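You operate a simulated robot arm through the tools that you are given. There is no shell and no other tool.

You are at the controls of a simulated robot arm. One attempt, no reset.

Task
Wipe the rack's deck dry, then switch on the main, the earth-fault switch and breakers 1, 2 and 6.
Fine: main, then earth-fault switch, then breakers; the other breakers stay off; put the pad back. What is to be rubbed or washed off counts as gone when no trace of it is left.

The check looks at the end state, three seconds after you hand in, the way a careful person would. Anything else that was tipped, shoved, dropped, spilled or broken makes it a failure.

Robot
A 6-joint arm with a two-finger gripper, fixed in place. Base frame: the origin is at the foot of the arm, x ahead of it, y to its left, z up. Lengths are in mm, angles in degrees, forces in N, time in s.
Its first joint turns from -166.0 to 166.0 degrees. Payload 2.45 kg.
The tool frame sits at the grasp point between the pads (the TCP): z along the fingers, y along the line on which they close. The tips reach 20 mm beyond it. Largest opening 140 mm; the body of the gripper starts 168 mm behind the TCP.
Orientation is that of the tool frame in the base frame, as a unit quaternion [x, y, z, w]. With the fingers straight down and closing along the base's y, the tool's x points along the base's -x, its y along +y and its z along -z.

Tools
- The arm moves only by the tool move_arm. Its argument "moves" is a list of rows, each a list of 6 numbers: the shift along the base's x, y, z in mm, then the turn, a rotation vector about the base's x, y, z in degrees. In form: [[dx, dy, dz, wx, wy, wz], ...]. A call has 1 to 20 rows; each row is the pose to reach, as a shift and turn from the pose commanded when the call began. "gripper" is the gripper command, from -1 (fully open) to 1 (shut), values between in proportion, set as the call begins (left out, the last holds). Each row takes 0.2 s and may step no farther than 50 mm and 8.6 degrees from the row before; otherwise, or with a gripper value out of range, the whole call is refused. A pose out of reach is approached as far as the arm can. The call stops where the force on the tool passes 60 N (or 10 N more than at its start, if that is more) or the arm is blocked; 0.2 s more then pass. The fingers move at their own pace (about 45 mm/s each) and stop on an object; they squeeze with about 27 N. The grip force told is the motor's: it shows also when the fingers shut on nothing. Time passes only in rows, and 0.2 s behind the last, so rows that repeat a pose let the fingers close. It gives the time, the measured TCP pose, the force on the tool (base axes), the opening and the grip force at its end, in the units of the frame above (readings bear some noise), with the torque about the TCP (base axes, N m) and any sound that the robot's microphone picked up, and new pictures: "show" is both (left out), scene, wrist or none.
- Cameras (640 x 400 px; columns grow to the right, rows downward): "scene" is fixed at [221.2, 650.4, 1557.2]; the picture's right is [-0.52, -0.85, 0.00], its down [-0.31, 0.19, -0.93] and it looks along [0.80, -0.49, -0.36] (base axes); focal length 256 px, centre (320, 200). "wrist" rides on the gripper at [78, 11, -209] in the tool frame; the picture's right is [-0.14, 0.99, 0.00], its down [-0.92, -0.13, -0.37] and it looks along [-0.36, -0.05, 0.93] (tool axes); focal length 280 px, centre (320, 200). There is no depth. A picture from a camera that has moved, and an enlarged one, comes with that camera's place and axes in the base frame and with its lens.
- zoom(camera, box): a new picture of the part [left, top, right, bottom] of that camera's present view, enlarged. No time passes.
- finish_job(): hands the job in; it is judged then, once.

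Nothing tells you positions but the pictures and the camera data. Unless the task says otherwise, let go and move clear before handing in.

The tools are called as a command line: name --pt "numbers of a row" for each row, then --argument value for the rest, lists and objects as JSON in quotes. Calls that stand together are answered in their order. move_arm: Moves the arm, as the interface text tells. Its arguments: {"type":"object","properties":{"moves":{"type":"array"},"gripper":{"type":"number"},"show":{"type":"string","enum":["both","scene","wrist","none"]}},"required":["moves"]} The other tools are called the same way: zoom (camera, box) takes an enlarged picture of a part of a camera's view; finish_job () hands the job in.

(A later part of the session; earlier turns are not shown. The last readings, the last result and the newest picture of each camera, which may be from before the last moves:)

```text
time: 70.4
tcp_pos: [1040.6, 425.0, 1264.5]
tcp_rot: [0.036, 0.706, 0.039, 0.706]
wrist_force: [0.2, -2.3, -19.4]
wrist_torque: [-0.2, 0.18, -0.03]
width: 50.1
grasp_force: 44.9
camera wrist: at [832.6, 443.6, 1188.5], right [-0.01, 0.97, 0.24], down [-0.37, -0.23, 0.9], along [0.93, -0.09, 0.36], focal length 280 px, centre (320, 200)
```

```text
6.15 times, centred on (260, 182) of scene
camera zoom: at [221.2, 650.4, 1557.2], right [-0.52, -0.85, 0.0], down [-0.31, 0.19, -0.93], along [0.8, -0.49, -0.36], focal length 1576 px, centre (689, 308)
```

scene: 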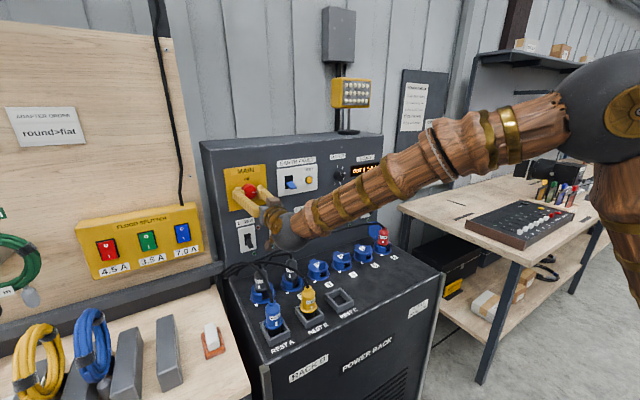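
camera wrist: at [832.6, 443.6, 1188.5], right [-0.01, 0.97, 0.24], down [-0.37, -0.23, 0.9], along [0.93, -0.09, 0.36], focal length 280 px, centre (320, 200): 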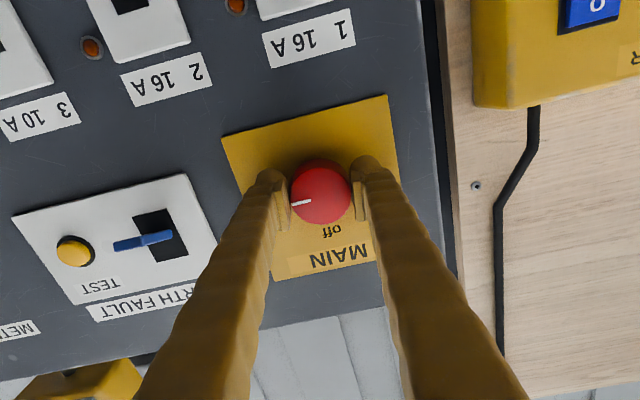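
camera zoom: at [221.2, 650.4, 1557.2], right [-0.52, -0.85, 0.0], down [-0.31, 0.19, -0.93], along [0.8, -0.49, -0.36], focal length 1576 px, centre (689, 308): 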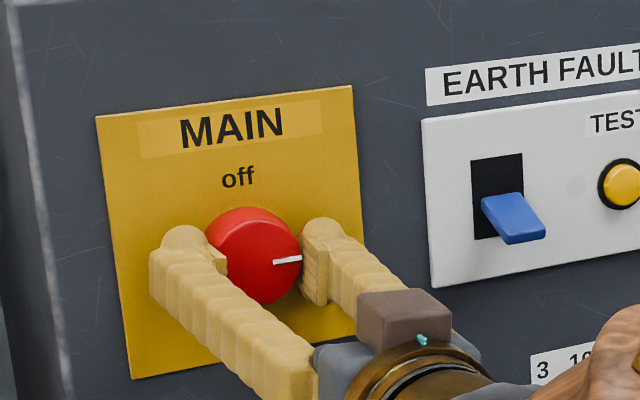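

The LOAD display lit up — the main is at "on". I'll release the knob, back off and check.

move_arm --pt "0 0 0 0 0 0" --pt "0 0 0 0 0 0" --pt "0 0 0 0 0 0" --pt "-20 0 0 0 0 0" --pt "-50 0 0 0 0 0" --pt "-80 0 0 0 0 0" --pt "-80 0 0 0 0 0" --gripper -0.286

zoom --camera "scene" --box '[200, 130, 400, 255]'

zoom --camera "scene" --box '[340, 150, 390, 182]'

zoom --camera "wrist" --box '[220, 110, 420, 235]'

```text
time: 72.0
tcp_pos: [959.4, 427.7, 1267.6]
tcp_rot: [0.036, 0.705, 0.041, 0.707]
wrist_force: [-0.2, -0.3, 0.7]
wrist_torque: [0.0, 0.0, 0.01]
width: 90.0
grasp_force: 0.0
camera wrist: at [751.9, 445.1, 1190.3], right [-0.01, 0.97, 0.24], down [-0.37, -0.23, 0.9], along [0.93, -0.08, 0.36], focal length 280 px, centre (320, 200)
```

scene: 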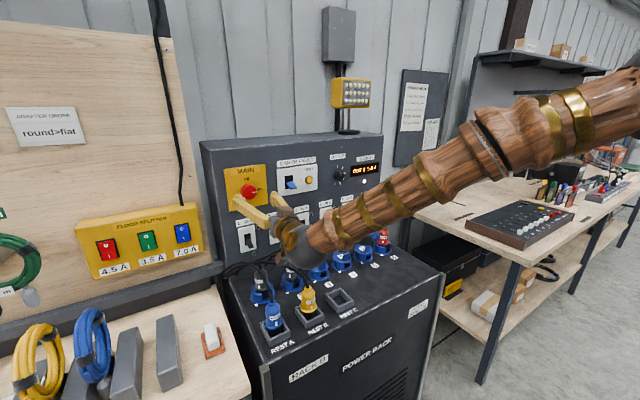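
wrist: 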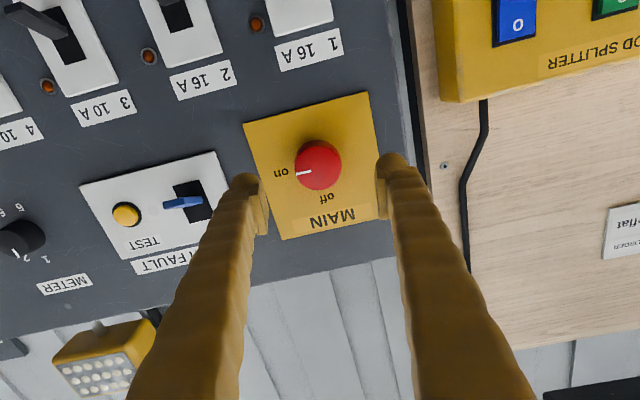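

```text
3.20 times, centred on (300, 192) of scene
camera zoom: at [221.2, 650.4, 1557.2], right [-0.52, -0.85, 0.0], down [-0.31, 0.19, -0.93], along [0.8, -0.49, -0.36], focal length 820 px, centre (384, 224)
```

zoom: 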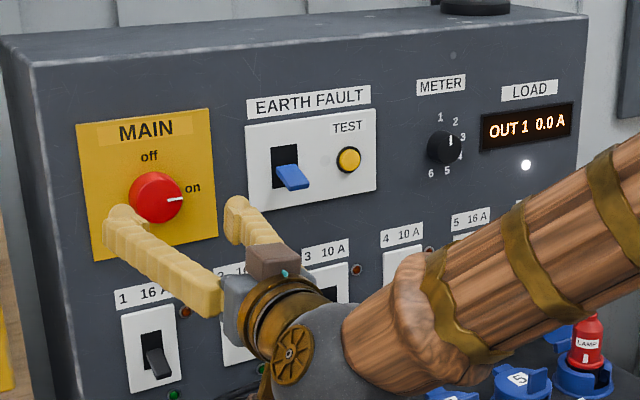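

```text
12.50 times, centred on (365, 166) of scene
camera zoom: at [221.2, 650.4, 1557.2], right [-0.52, -0.85, 0.0], down [-0.31, 0.19, -0.93], along [0.8, -0.49, -0.36], focal length 3202 px, centre (-242, 625)
```

zoom: 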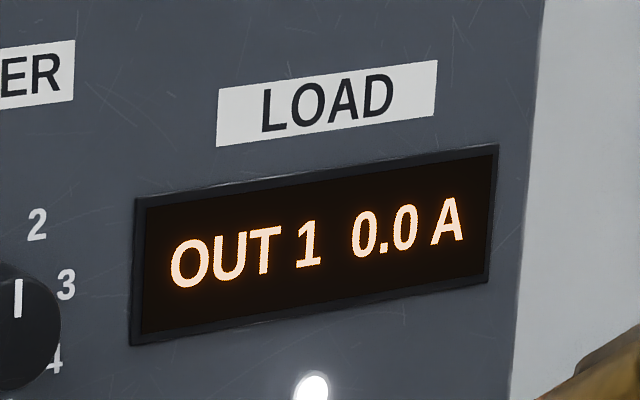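

```text
3.20 times, centred on (320, 172) of wrist
camera zoom: at [751.9, 445.1, 1190.3], right [-0.01, 0.97, 0.24], down [-0.37, -0.23, 0.9], along [0.93, -0.08, 0.36], focal length 897 px, centre (320, 288)
```

zoom: 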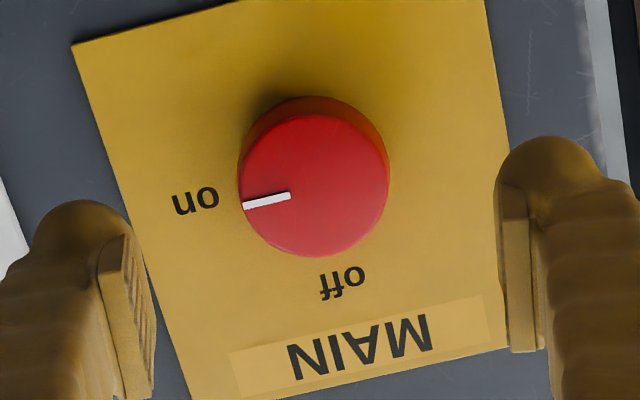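

Main is on: pointer at "on", display shows "OUT 1 0.0 A". Next is the earth-fault lever: its tip is at about (1025, 271, 1263), pointing down. I'll close the fingers, level the roll and move below it.

move_arm --pt "-25 -5 0 -3 0 0" --pt "-30 -45 -10 -6.3 0 0" --pt "-30 -85 -22 -6.3 0 0" --pt "-30 -120 -34 -6.3 0 0" --pt "-30 -156.7 -43 -6.3 0 0" --pt "-30 -156.7 -43 -6.3 0 0" --pt "-30 -156.7 -43 -6.3 0 0" --gripper 1

zoom --camera "wrist" --box '[220, 100, 420, 225]'

zoom --camera "scene" --box '[250, 150, 350, 215]'

```text
time: 73.6
tcp_pos: [932.1, 271.8, 1223.8]
tcp_rot: [-0.002, 0.707, 0.002, 0.707]
wrist_force: [-0.1, 0.0, 0.2]
wrist_torque: [0.02, 0.01, -0.02]
width: 0.1
grasp_force: 26.6
camera wrist: at [723.0, 280.8, 1145.5], right [-0.01, 0.99, 0.14], down [-0.37, -0.13, 0.92], along [0.93, -0.04, 0.37], focal length 280 px, centre (320, 200)
```

scene: 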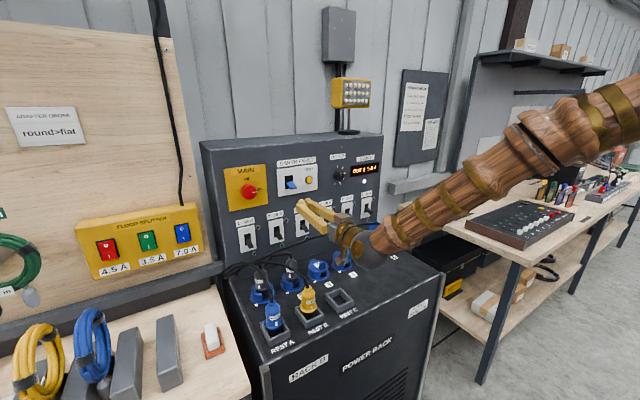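
wrist: 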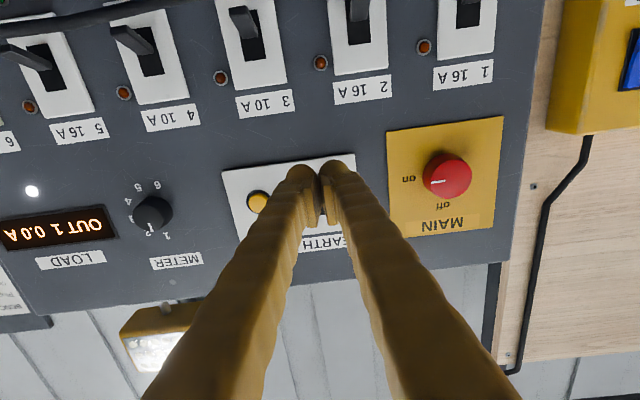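

```text
3.20 times, centred on (320, 162) of wrist
camera zoom: at [723.0, 280.8, 1145.5], right [-0.01, 0.99, 0.14], down [-0.37, -0.13, 0.92], along [0.93, -0.04, 0.37], focal length 897 px, centre (320, 320)
```

zoom: 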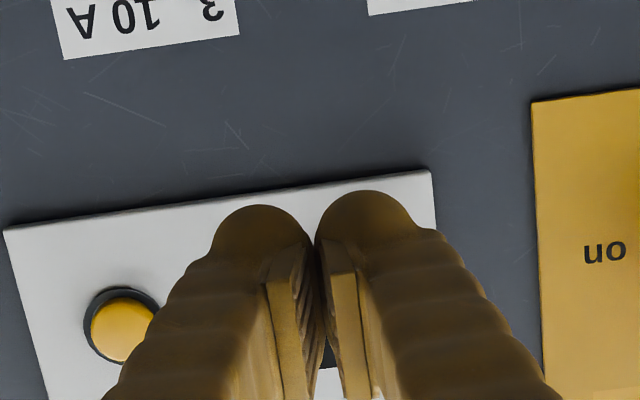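

```text
6.15 times, centred on (300, 182) of scene
camera zoom: at [221.2, 650.4, 1557.2], right [-0.52, -0.85, 0.0], down [-0.31, 0.19, -0.93], along [0.8, -0.49, -0.36], focal length 1576 px, centre (443, 308)
```

zoom: 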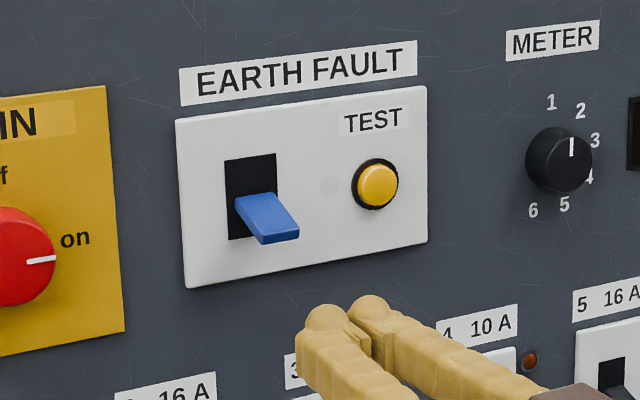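

The closed fingers are below the blue lever. I'll advance beneath it, then push up.

move_arm --pt "30 -2 0 0 0 0" --pt "60 -2 0 0 0 0" --pt "80 -2 0 0 0 0" --pt "90 -2 0 0 0 0" --pt "90 -2 0 0 0 0"

zoom --camera "scene" --box '[250, 150, 350, 215]'

zoom --camera "wrist" --box '[220, 140, 420, 265]'

```text
time: 74.8
tcp_pos: [1022.6, 267.7, 1223.0]
tcp_rot: [-0.002, 0.707, 0.001, 0.708]
wrist_force: [0.1, -0.3, 1.0]
wrist_torque: [-0.03, 0.01, -0.01]
width: 0.0
grasp_force: 27.2
camera wrist: at [813.3, 277.5, 1144.4], right [-0.01, 0.99, 0.14], down [-0.37, -0.13, 0.92], along [0.93, -0.04, 0.37], focal length 280 px, centre (320, 200)
```

scene: 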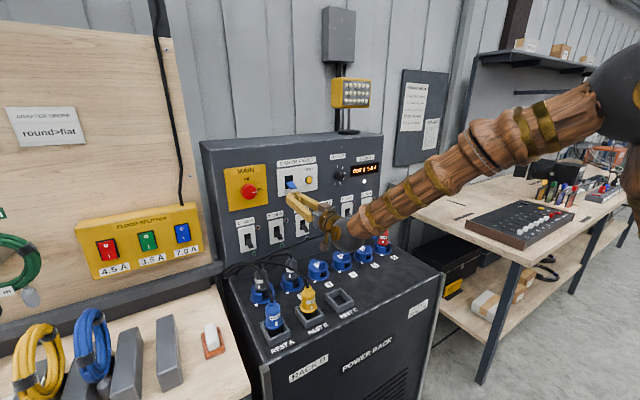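
wrist: 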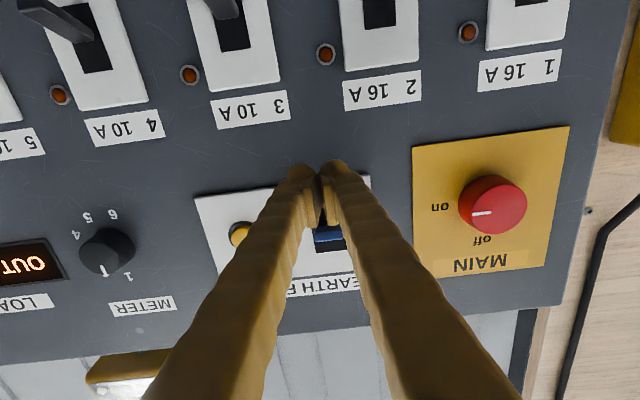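

```text
6.15 times, centred on (300, 182) of scene
camera zoom: at [221.2, 650.4, 1557.2], right [-0.52, -0.85, 0.0], down [-0.31, 0.19, -0.93], along [0.8, -0.49, -0.36], focal length 1576 px, centre (443, 308)
```

zoom: 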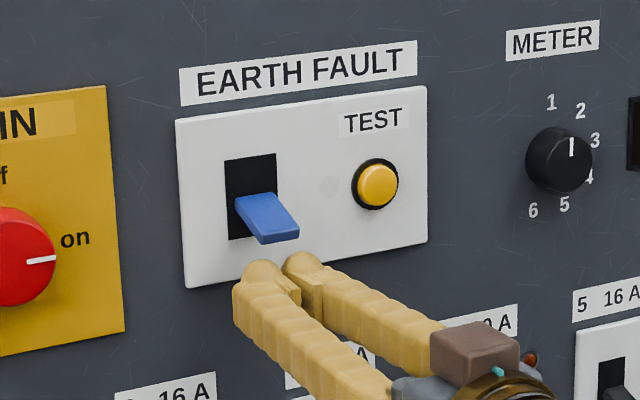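

```text
3.20 times, centred on (320, 202) of wrist
camera zoom: at [813.3, 277.5, 1144.4], right [-0.01, 0.99, 0.14], down [-0.37, -0.13, 0.92], along [0.93, -0.04, 0.37], focal length 897 px, centre (320, 192)
```

zoom: 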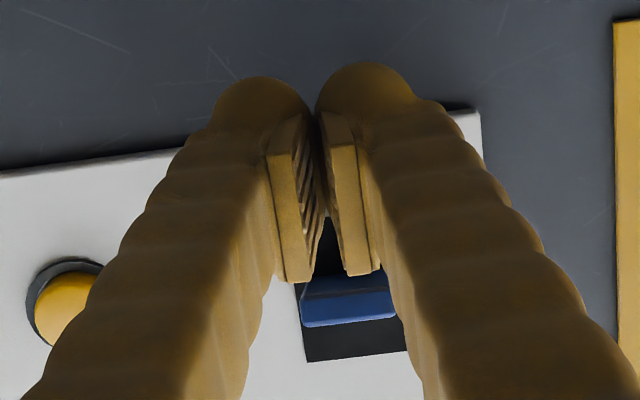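

The fingers are right under the lever. I'll push upward in small steps.

move_arm --pt "0 2 6 0 0 0" --pt "0 2 12 0 0 0" --pt "0 2 17 0 0 0" --pt "0 2 22 0 0 0" --pt "0 2 27 0 0 0" --pt "0 2 32 0 0 0" --pt "0 2 32 0 0 0"

zoom --camera "scene" --box '[250, 150, 350, 215]'

zoom --camera "wrist" --box '[220, 140, 420, 265]'

```text
time: 76.4
tcp_pos: [1020.7, 268.8, 1255.6]
tcp_rot: [-0.003, 0.707, 0.002, 0.707]
wrist_force: [0.2, 0.4, -0.9]
wrist_torque: [0.02, -0.01, 0.02]
width: 0.0
grasp_force: 29.4
camera wrist: at [812.7, 278.5, 1176.1], right [-0.01, 0.99, 0.14], down [-0.37, -0.13, 0.92], along [0.93, -0.04, 0.37], focal length 280 px, centre (320, 200)
```

scene: 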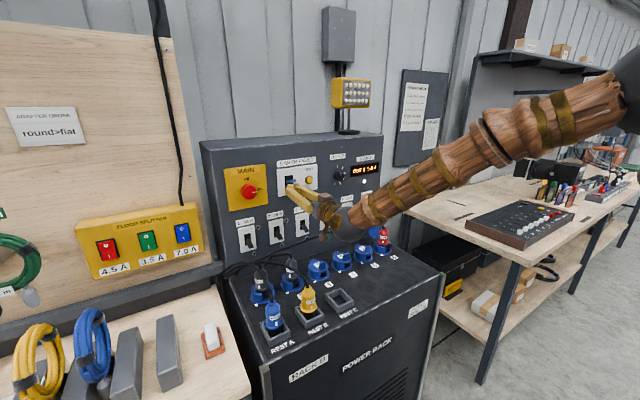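
wrist: 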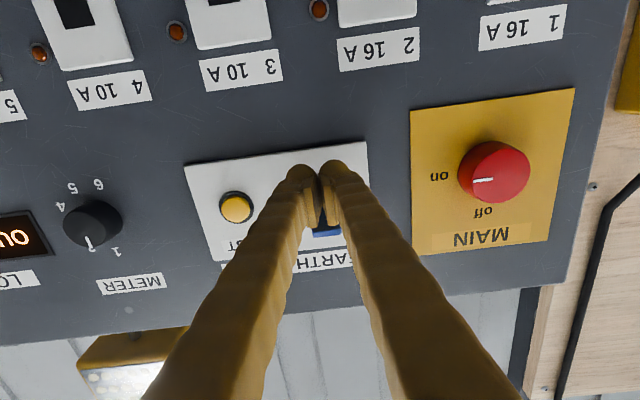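

```text
6.15 times, centred on (300, 182) of scene
camera zoom: at [221.2, 650.4, 1557.2], right [-0.52, -0.85, 0.0], down [-0.31, 0.19, -0.93], along [0.8, -0.49, -0.36], focal length 1576 px, centre (443, 308)
```

zoom: 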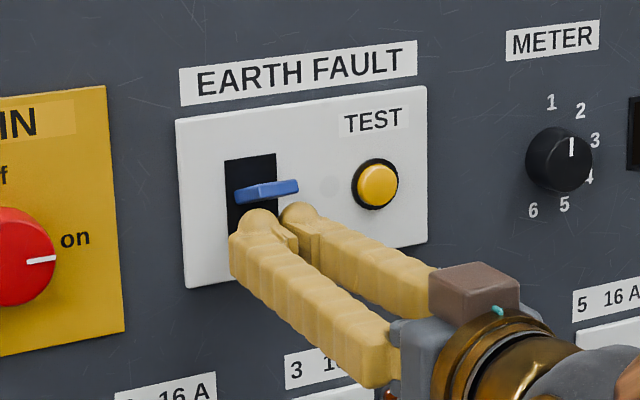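

```text
3.20 times, centred on (320, 202) of wrist
camera zoom: at [812.7, 278.5, 1176.1], right [-0.01, 0.99, 0.14], down [-0.37, -0.13, 0.92], along [0.93, -0.04, 0.37], focal length 897 px, centre (320, 192)
```

zoom: 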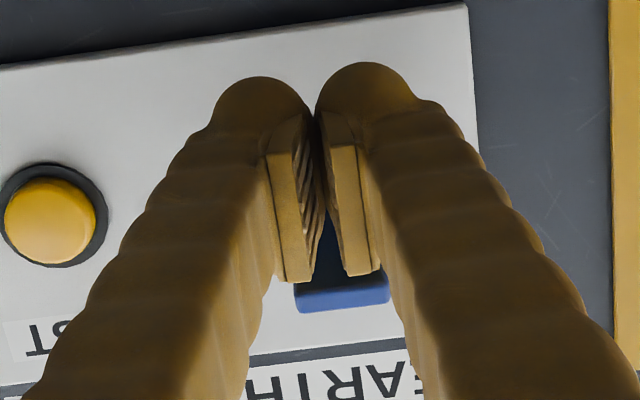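

The lever is rising (now about level). I'll continue upward.

move_arm --pt "0 0 5 0 0 0" --pt "0 0 10 0 0 0" --pt "0 0 15 0 0 0" --pt "0 0 20 0 0 0" --pt "0 0 20 0 0 0" --show "none"

zoom --camera "scene" --box '[250, 150, 350, 215]'

```text
time: 77.5
tcp_pos: [1021.0, 269.6, 1263.6]
tcp_rot: [-0.003, 0.712, 0.0, 0.702]
wrist_force: [-7.8, 0.1, -10.4]
wrist_torque: [0.02, -0.01, -0.06]
width: 5.7
grasp_force: 29.5
stopped in row 5: the force on the tool passed its limit at 65 N (the readings are from after the stop); the commanded pose is now the measured one
```

```text
6.15 times, centred on (300, 182) of scene
camera zoom: at [221.2, 650.4, 1557.2], right [-0.52, -0.85, 0.0], down [-0.31, 0.19, -0.93], along [0.8, -0.49, -0.36], focal length 1576 px, centre (443, 308)
```

zoom: 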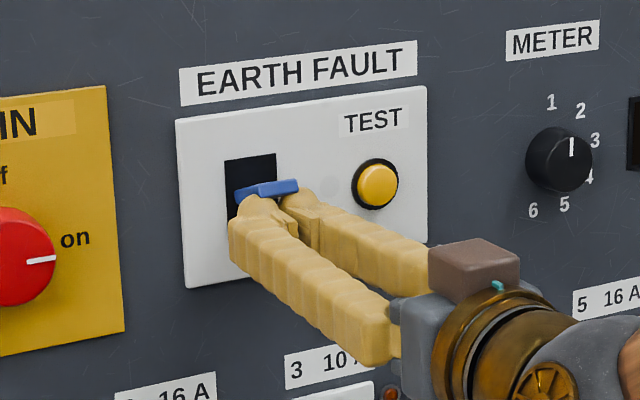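

move_arm --pt "0 0 0 0 0 0" --show "wrist"

zoom --camera "wrist" --box '[220, 140, 420, 265]'

zoom --camera "scene" --box '[270, 165, 320, 197]'

```text
time: 77.9
tcp_pos: [1020.5, 269.8, 1264.9]
tcp_rot: [-0.003, 0.711, 0.0, 0.703]
wrist_force: [-8.7, -1.8, -15.9]
wrist_torque: [0.05, 0.03, -0.04]
width: 6.1
grasp_force: 29.0
camera wrist: at [811.1, 278.5, 1188.5], right [0.0, 0.99, 0.13], down [-0.36, -0.13, 0.93], along [0.93, -0.04, 0.35], focal length 280 px, centre (320, 200)
```

wrist: 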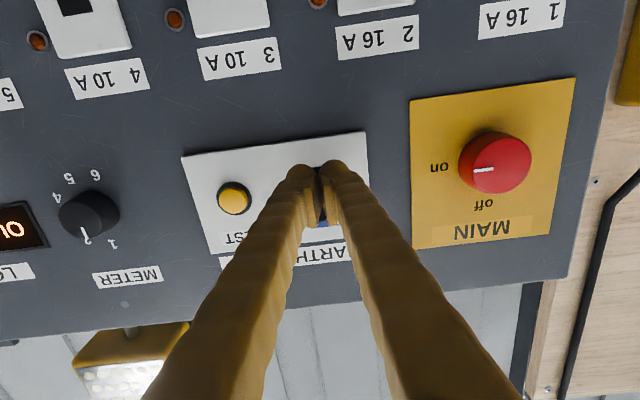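

```text
3.20 times, centred on (320, 202) of wrist
camera zoom: at [811.1, 278.5, 1188.5], right [0.0, 0.99, 0.13], down [-0.36, -0.13, 0.93], along [0.93, -0.04, 0.35], focal length 897 px, centre (320, 192)
```

zoom: 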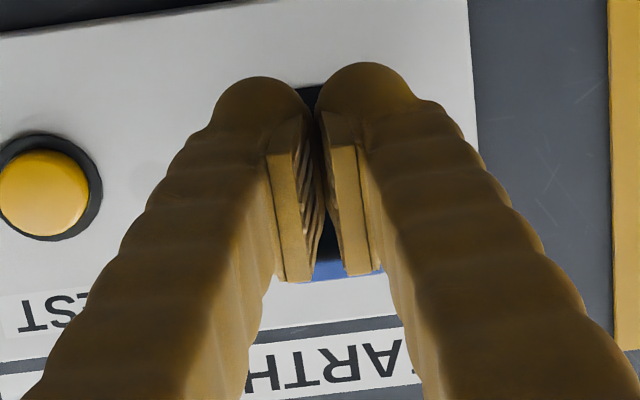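

```text
12.50 times, centred on (295, 181) of scene
camera zoom: at [221.2, 650.4, 1557.2], right [-0.52, -0.85, 0.0], down [-0.31, 0.19, -0.93], along [0.8, -0.49, -0.36], focal length 3202 px, centre (632, 438)
```

zoom: 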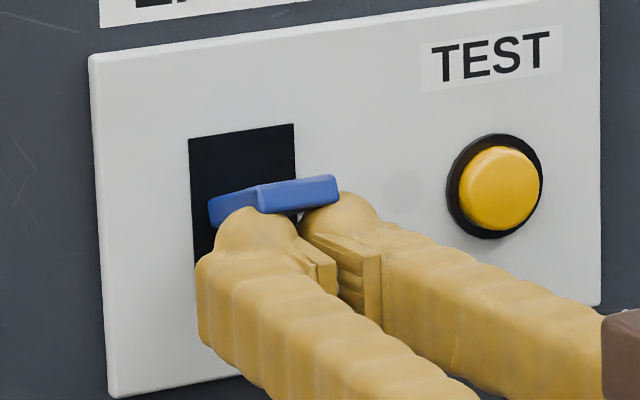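

The lever now tilts upward and has hit its upper stop. I'll lower the fingers clear, retreat and check it stays on.

move_arm --pt "0 0 -4 0 0 0" --pt "0 0 -14 0 0 0" --pt "0 0 -28 0 0 0" --pt "-30 0 -32 0 0 0" --pt "-75 0 -32 0 0 0" --pt "-120 0 -32 0 0 0" --pt "-120 0 -32 0 0 0"

zoom --camera "scene" --box '[200, 130, 400, 255]'

zoom --camera "scene" --box '[270, 150, 320, 182]'

```text
time: 79.5
tcp_pos: [900.6, 268.6, 1233.8]
tcp_rot: [-0.004, 0.711, 0.001, 0.703]
wrist_force: [-0.5, -0.5, -0.3]
wrist_torque: [0.03, 0.01, 0.0]
width: 0.0
grasp_force: 29.2
camera wrist: at [691.4, 278.9, 1157.2], right [0.0, 0.99, 0.13], down [-0.36, -0.13, 0.92], along [0.93, -0.04, 0.36], focal length 280 px, centre (320, 200)
```

scene: 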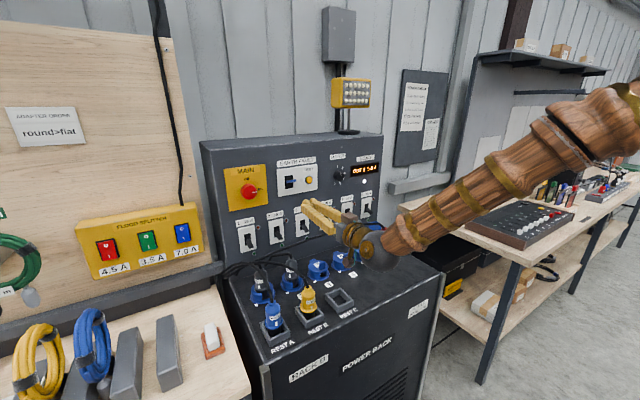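
wrist: 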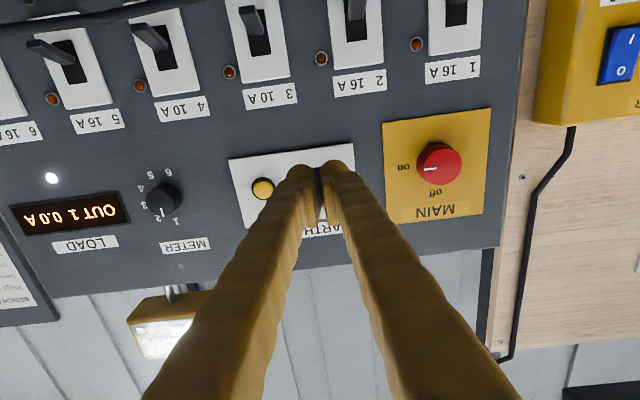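

```text
3.20 times, centred on (300, 192) of scene
camera zoom: at [221.2, 650.4, 1557.2], right [-0.52, -0.85, 0.0], down [-0.31, 0.19, -0.93], along [0.8, -0.49, -0.36], focal length 820 px, centre (384, 224)
```

zoom: 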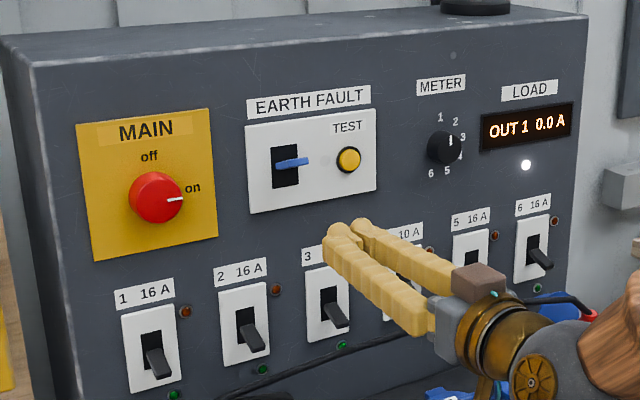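

```text
12.50 times, centred on (295, 166) of scene
camera zoom: at [221.2, 650.4, 1557.2], right [-0.52, -0.85, 0.0], down [-0.31, 0.19, -0.93], along [0.8, -0.49, -0.36], focal length 3202 px, centre (632, 625)
```

zoom: 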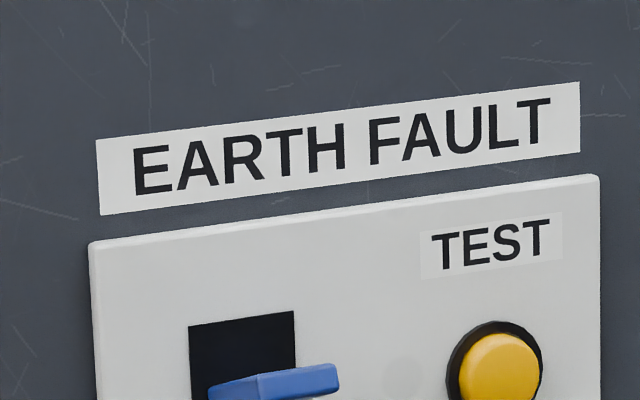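

zoom --camera "scene" --box '[275, 165, 315, 190]'

zoom --camera "wrist" --box '[220, 140, 420, 265]'

```text
16.00 times, centred on (295, 178) of scene
camera zoom: at [221.2, 650.4, 1557.2], right [-0.52, -0.85, 0.0], down [-0.31, 0.19, -0.93], along [0.8, -0.49, -0.36], focal length 4098 px, centre (720, 560)
```

zoom: 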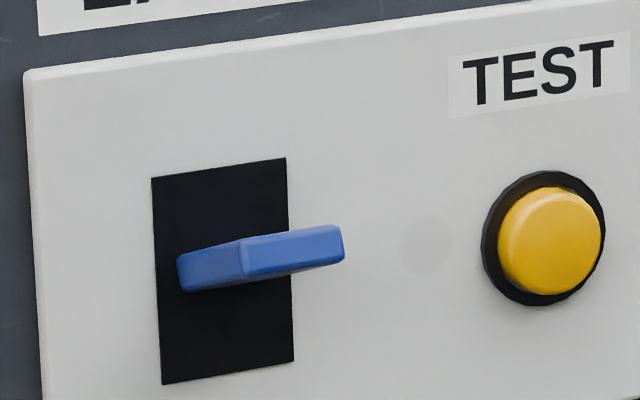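

```text
3.20 times, centred on (320, 202) of wrist
camera zoom: at [691.4, 278.9, 1157.2], right [0.0, 0.99, 0.13], down [-0.36, -0.13, 0.92], along [0.93, -0.04, 0.36], focal length 897 px, centre (320, 192)
```

zoom: 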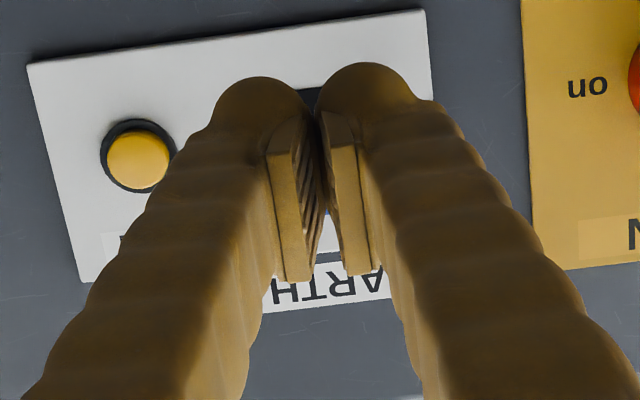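

The earth-fault lever is latched in the up (on) position. Next are the breakers; a cable loops in front of the panel around z≈1050–1075, so I'll come from above with the tool tilted 45° and pinch each toggle. First I'll reposition to look at breakers 1 and 2.

move_arm --pt "-10 15 5 0 7.4 0" --pt "-20 35 10 0 14.8 0" --pt "-25 55 15 0 22.2 0" --pt "-25 80 18 0 29.6 0" --pt "-22 105 18 0 37 0" --pt "-20 121 18 0 44.35 0" --pt "-20 121 18 0 44.35 0" --pt "-20 121 18 0 44.35 0" --gripper 0.286

zoom --camera "wrist" --box '[230, 50, 430, 175]'

zoom --camera "scene" --box '[220, 200, 320, 265]'

```text
time: 81.3
tcp_pos: [881.4, 390.0, 1251.5]
tcp_rot: [-0.002, 0.924, 0.002, 0.382]
wrist_force: [-0.9, 0.2, -0.6]
wrist_torque: [0.01, 0.01, 0.02]
width: 49.8
grasp_force: 0.1
camera wrist: at [678.5, 399.9, 1344.1], right [0.09, 0.99, 0.1], down [0.39, -0.13, 0.91], along [0.92, -0.04, -0.4], focal length 280 px, centre (320, 200)
```

scene: 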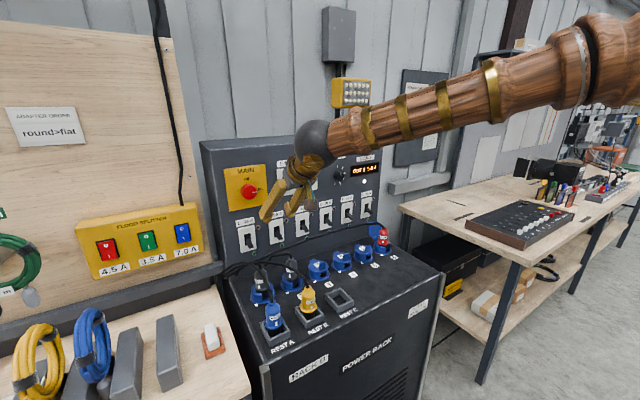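
wrist: 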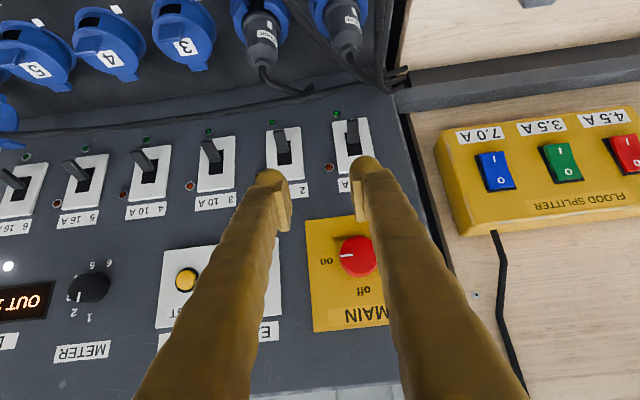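

```text
3.20 times, centred on (330, 112) of wrist
camera zoom: at [678.5, 399.9, 1344.1], right [0.09, 0.99, 0.1], down [0.39, -0.13, 0.91], along [0.92, -0.04, -0.4], focal length 897 px, centre (288, 480)
```

zoom: 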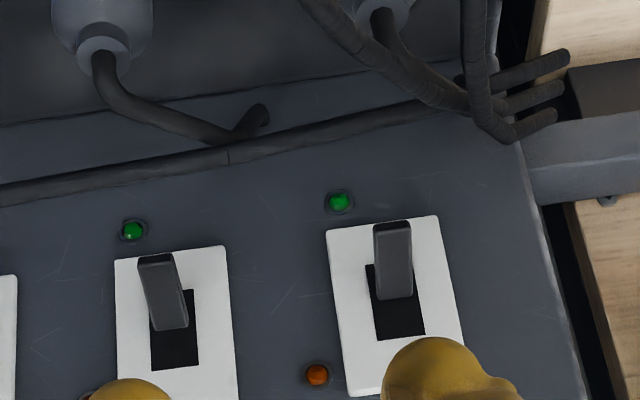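

```text
6.15 times, centred on (270, 232) of scene
camera zoom: at [221.2, 650.4, 1557.2], right [-0.52, -0.85, 0.0], down [-0.31, 0.19, -0.93], along [0.8, -0.49, -0.36], focal length 1576 px, centre (628, 0)
```

zoom: 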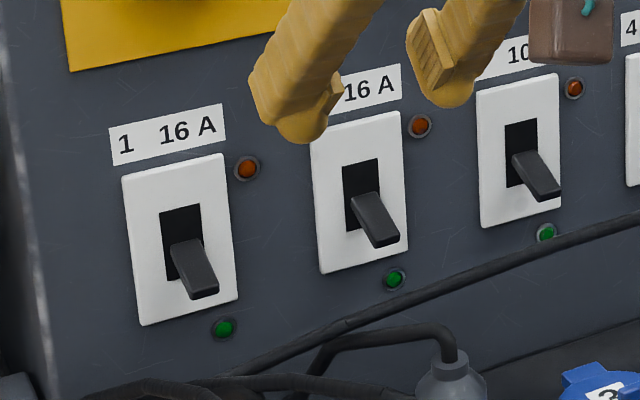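

Lever 1's tip is at about (1036, 444, 1063) and lever 2's at (1036, 328, 1062), both pointing down. I'll bring the open fingers above lever 1 close to the panel.

move_arm --pt "30 20 -25 0 0 0" --pt "60 40 -50 0 0 0" --pt "90 54 -75 0 0 0" --pt "120 54 -105 0 0 0" --pt "140 54 -130 0 0 0" --pt "147 54 -150 0 0 0" --pt "147 54 -150 0 0 0"

zoom --camera "wrist" --box '[220, 100, 420, 225]'

zoom --camera "scene" --box '[210, 200, 310, 265]'

```text
time: 82.9
tcp_pos: [1028.7, 445.4, 1101.4]
tcp_rot: [-0.003, 0.924, 0.002, 0.383]
wrist_force: [0.0, 1.0, 0.1]
wrist_torque: [-0.01, 0.01, 0.02]
width: 50.2
grasp_force: 0.1
camera wrist: at [825.9, 454.3, 1193.2], right [0.09, 0.99, 0.1], down [0.39, -0.13, 0.91], along [0.92, -0.04, -0.4], focal length 280 px, centre (320, 200)
```

scene: 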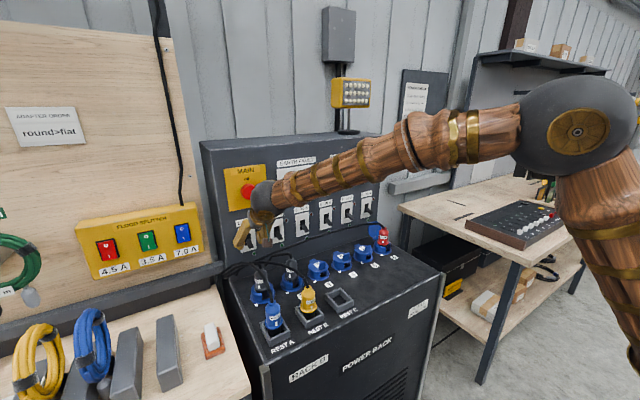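
wrist: 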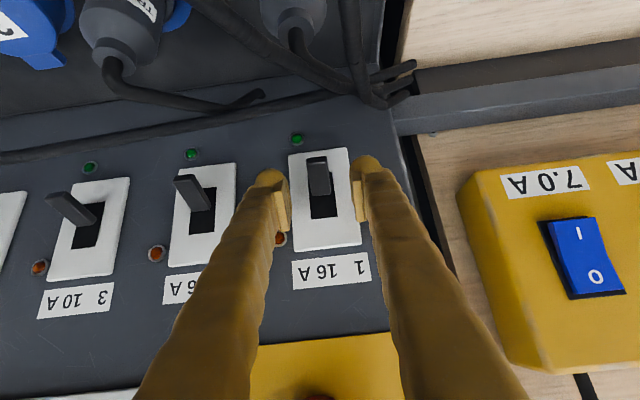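

```text
3.20 times, centred on (320, 162) of wrist
camera zoom: at [825.9, 454.3, 1193.2], right [0.09, 0.99, 0.1], down [0.39, -0.13, 0.91], along [0.92, -0.04, -0.4], focal length 897 px, centre (320, 320)
```

zoom: 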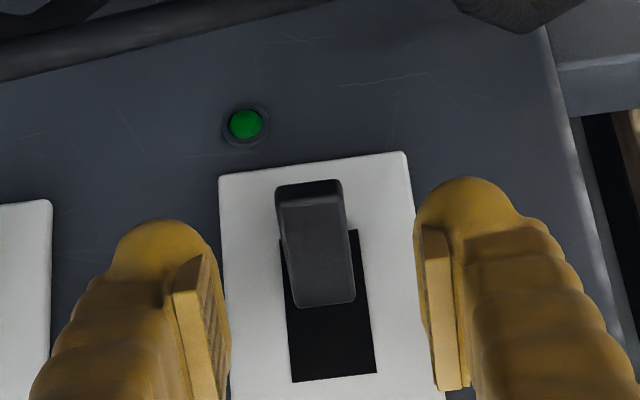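

```text
6.15 times, centred on (260, 232) of scene
camera zoom: at [221.2, 650.4, 1557.2], right [-0.52, -0.85, 0.0], down [-0.31, 0.19, -0.93], along [0.8, -0.49, -0.36], focal length 1576 px, centre (689, 0)
```

zoom: 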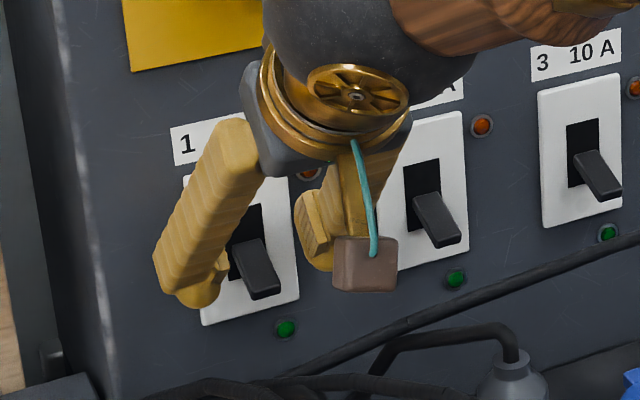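

The fingers straddle lever 1. I'll descend around it and pinch it.

move_arm --pt "2 -2 -10 0 0 0" --pt "3 -2 -20 0 0 0" --pt "4 -2 -30 0 0 0" --pt "4 -2 -35 0 0 0" --pt "4 -2 -35 0 0 0"

zoom --camera "wrist" --box '[220, 100, 420, 225]'

zoom --camera "scene" --box '[210, 200, 310, 265]'

```text
time: 84.1
tcp_pos: [1033.0, 442.1, 1066.0]
tcp_rot: [-0.002, 0.924, 0.002, 0.383]
wrist_force: [0.3, -0.4, -0.3]
wrist_torque: [0.0, 0.01, 0.02]
width: 49.8
grasp_force: 0.0
camera wrist: at [829.7, 451.8, 1158.7], right [0.09, 0.99, 0.1], down [0.39, -0.13, 0.91], along [0.92, -0.04, -0.4], focal length 280 px, centre (320, 200)
```

scene: 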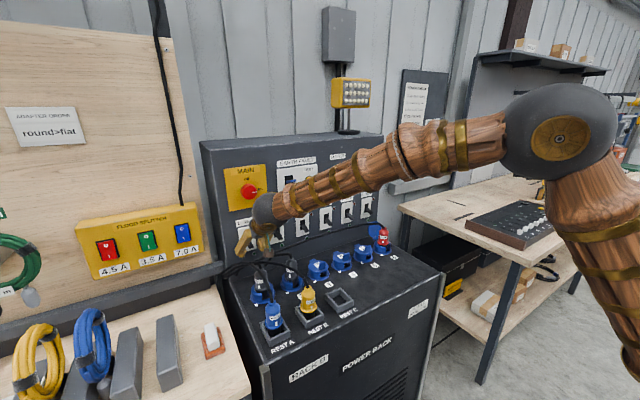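
wrist: 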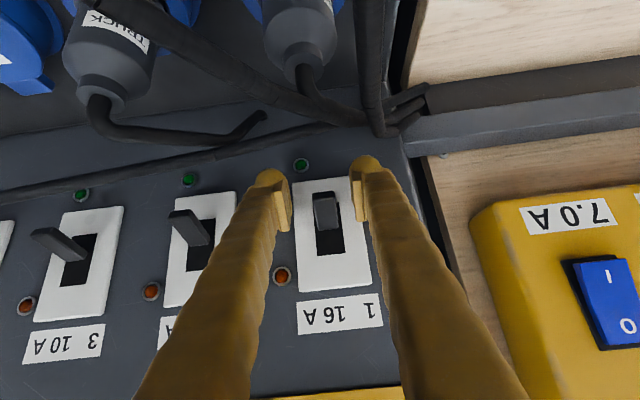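

```text
3.20 times, centred on (320, 162) of wrist
camera zoom: at [829.7, 451.8, 1158.7], right [0.09, 0.99, 0.1], down [0.39, -0.13, 0.91], along [0.92, -0.04, -0.4], focal length 897 px, centre (320, 320)
```

zoom: 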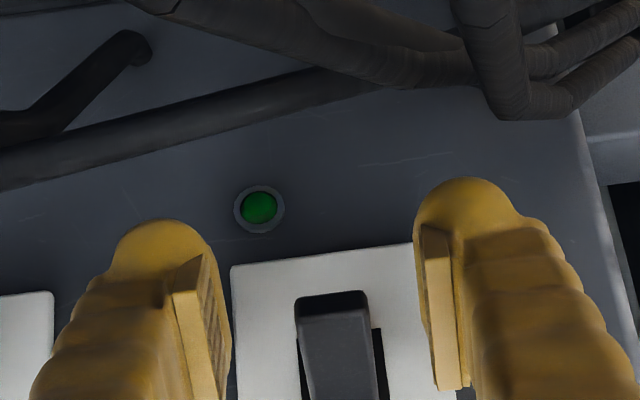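

```text
6.15 times, centred on (260, 232) of scene
camera zoom: at [221.2, 650.4, 1557.2], right [-0.52, -0.85, 0.0], down [-0.31, 0.19, -0.93], along [0.8, -0.49, -0.36], focal length 1576 px, centre (689, 0)
```

zoom: 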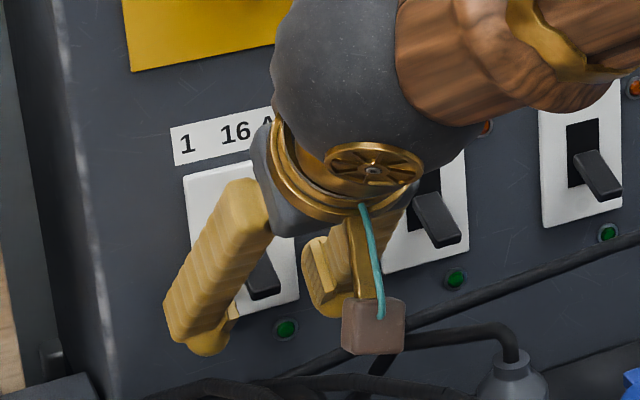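

move_arm --pt "0 1.5 0 0 0 0" --pt "0 1.5 0 0 0 0" --pt "0 1.5 0 0 0 0" --pt "0 1.5 0 0 0 0" --pt "0 1.5 0 0 0 0" --gripper 1 --show "wrist"

```text
time: 85.3
tcp_pos: [1032.7, 445.3, 1066.5]
tcp_rot: [-0.003, 0.924, 0.002, 0.383]
wrist_force: [5.6, 19.2, -3.2]
wrist_torque: [-0.12, 0.21, 0.2]
width: 13.4
grasp_force: 39.5
camera wrist: at [829.5, 454.2, 1158.9], right [0.09, 0.99, 0.1], down [0.39, -0.13, 0.91], along [0.92, -0.04, -0.4], focal length 280 px, centre (320, 200)
```

wrist: 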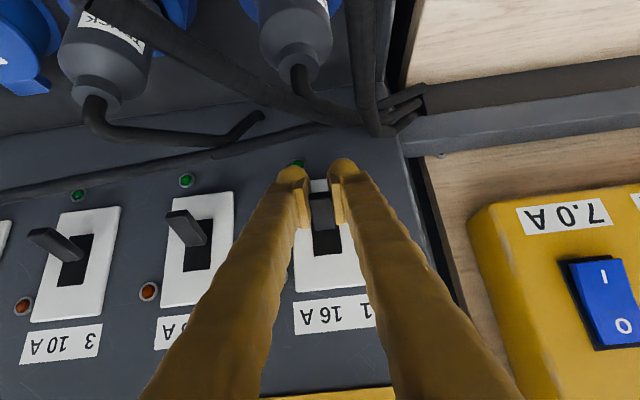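

Lever 1 is pinched (13.4 mm). Now I'll lift it to the up position in small steps.

move_arm --pt "0 1.3 3 0 0 0" --pt "-1 1.3 8 0 0 0" --pt "-2 1.3 13 0 0 0" --pt "-2 1.3 18 0 0 0" --pt "-2 1.3 23 0 0 0" --pt "-1 1.3 28 0 0 0" --pt "0 1.3 33 0 0 0" --pt "0 1.3 33 0 0 0"

zoom --camera "wrist" --box '[220, 100, 420, 225]'

zoom --camera "scene" --box '[210, 200, 310, 265]'

```text
time: 86.2
tcp_pos: [1027.6, 445.4, 1074.9]
tcp_rot: [-0.003, 0.925, 0.0, 0.38]
wrist_force: [15.6, 5.1, -8.2]
wrist_torque: [-0.03, 0.47, 0.03]
width: 14.2
grasp_force: 40.5
stopped in row 4: the force on the tool passed its limit at 61 N (the readings are from after the stop); the commanded pose is now the measured one
camera wrist: at [826.0, 454.9, 1168.4], right [0.09, 0.99, 0.1], down [0.4, -0.12, 0.91], along [0.91, -0.05, -0.4], focal length 280 px, centre (320, 200)
```

scene: 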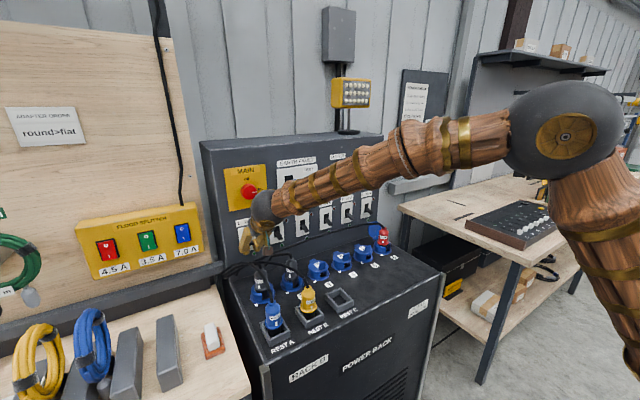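
wrist: 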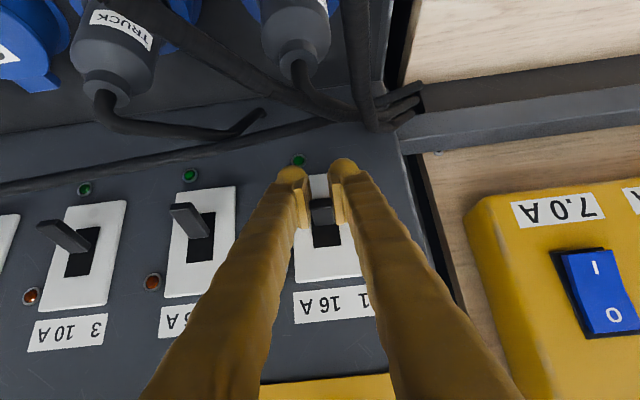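

```text
3.20 times, centred on (320, 162) of wrist
camera zoom: at [826.0, 454.9, 1168.4], right [0.09, 0.99, 0.1], down [0.4, -0.12, 0.91], along [0.91, -0.05, -0.4], focal length 897 px, centre (320, 320)
```

zoom: 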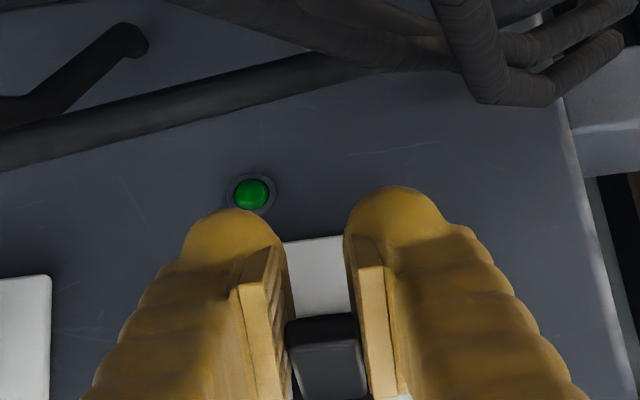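

```text
6.15 times, centred on (260, 232) of scene
camera zoom: at [221.2, 650.4, 1557.2], right [-0.52, -0.85, 0.0], down [-0.31, 0.19, -0.93], along [0.8, -0.49, -0.36], focal length 1576 px, centre (689, 0)
```

zoom: 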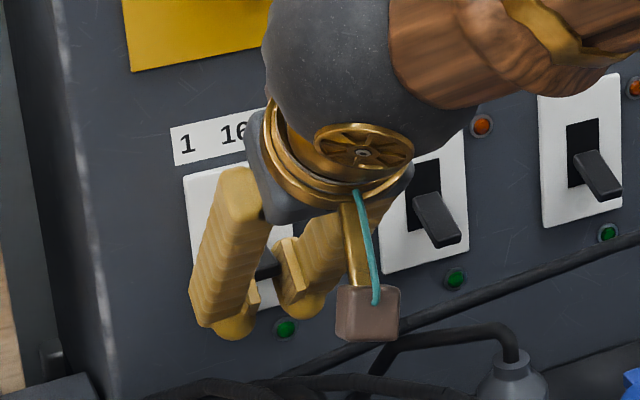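

The lever is about halfway but the tight pinch resists its rotation. I'll relax the grip slightly so it can pivot between the pads, and then continue.

move_arm --pt "0 0 0 0 0 0" --pt "0 0 0 0 0 0" --pt "0 0 0 0 0 0" --gripper 0.77 --show "wrist"

zoom --camera "wrist" --box '[260, 140, 380, 215]'

```text
time: 87.0
tcp_pos: [1027.9, 444.6, 1075.9]
tcp_rot: [-0.003, 0.925, 0.001, 0.38]
wrist_force: [-0.3, 0.3, -0.6]
wrist_torque: [-0.03, 0.03, 0.0]
width: 16.1
grasp_force: 0.1
camera wrist: at [825.6, 454.6, 1169.2], right [0.09, 0.99, 0.1], down [0.4, -0.12, 0.91], along [0.91, -0.05, -0.4], focal length 280 px, centre (320, 200)
```

wrist: 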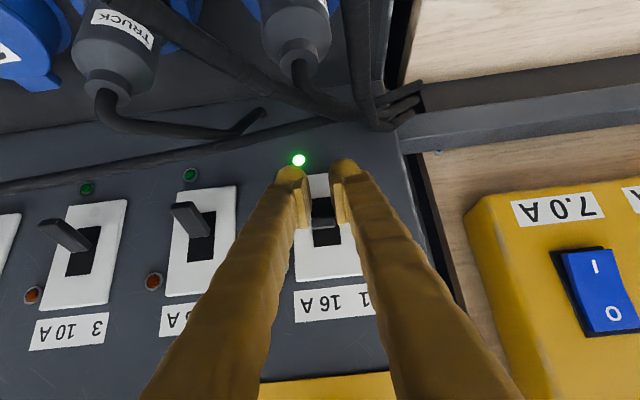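

```text
5.33 times, centred on (320, 178) of wrist
camera zoom: at [825.6, 454.6, 1169.2], right [0.09, 0.99, 0.1], down [0.4, -0.12, 0.91], along [0.91, -0.05, -0.4], focal length 1495 px, centre (320, 320)
```

zoom: 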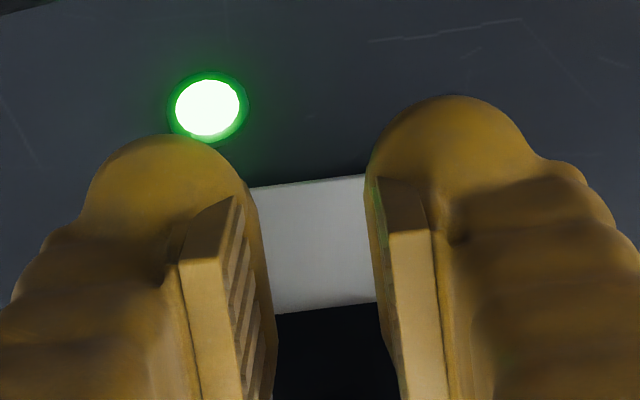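

Breaker 1's green LED lit — the toggle snapped to on. I'll open and withdraw upward, then check.

move_arm --pt "0 0 0 0 0 0" --pt "0 0 0 0 0 0" --pt "0 0 10 0 0 0" --pt "-5 0 30 0 0 0" --pt "-20 0 60 0 0 0" --pt "-45 0 90 0 0 0" --pt "-45 0 90 0 0 0" --gripper 0.286

zoom --camera "scene" --box '[200, 130, 400, 255]'

zoom --camera "wrist" --box '[160, 80, 360, 205]'

```text
time: 88.5
tcp_pos: [982.7, 444.5, 1164.7]
tcp_rot: [-0.003, 0.925, 0.001, 0.379]
wrist_force: [-0.1, -0.7, 1.1]
wrist_torque: [-0.01, 0.02, -0.01]
width: 49.8
grasp_force: 0.0
camera wrist: at [780.0, 455.1, 1258.6], right [0.09, 0.99, 0.1], down [0.4, -0.12, 0.91], along [0.91, -0.05, -0.4], focal length 280 px, centre (320, 200)
```

scene: 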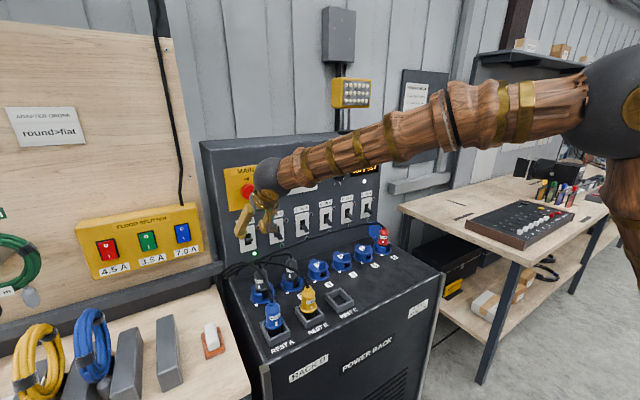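
wrist: 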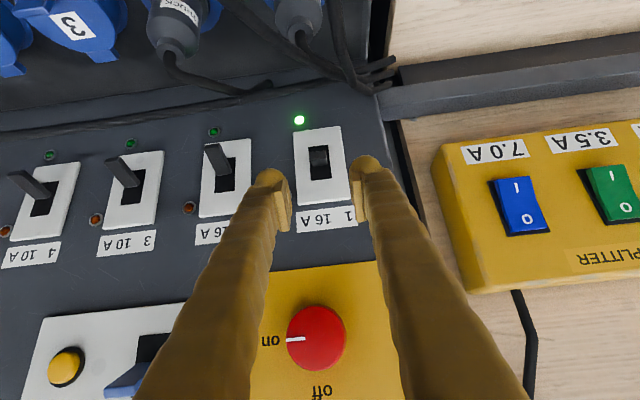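

```text
3.20 times, centred on (300, 192) of scene
camera zoom: at [221.2, 650.4, 1557.2], right [-0.52, -0.85, 0.0], down [-0.31, 0.19, -0.93], along [0.8, -0.49, -0.36], focal length 820 px, centre (384, 224)
```

zoom: 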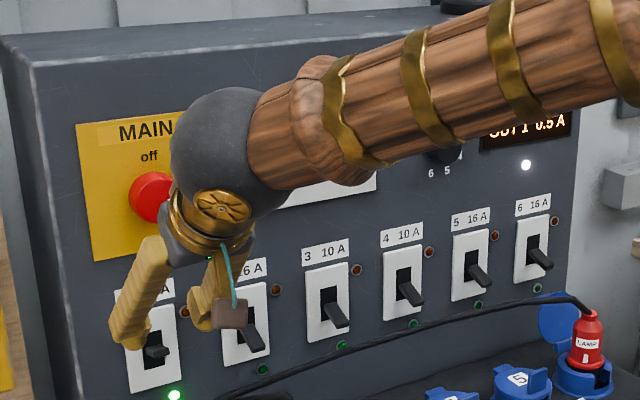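

```text
3.20 times, centred on (260, 142) of wrist
camera zoom: at [780.0, 455.1, 1258.6], right [0.09, 0.99, 0.1], down [0.4, -0.12, 0.91], along [0.91, -0.05, -0.4], focal length 897 px, centre (512, 384)
```

zoom: 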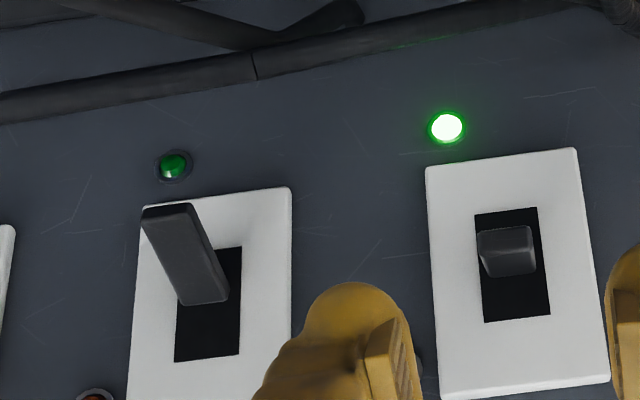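

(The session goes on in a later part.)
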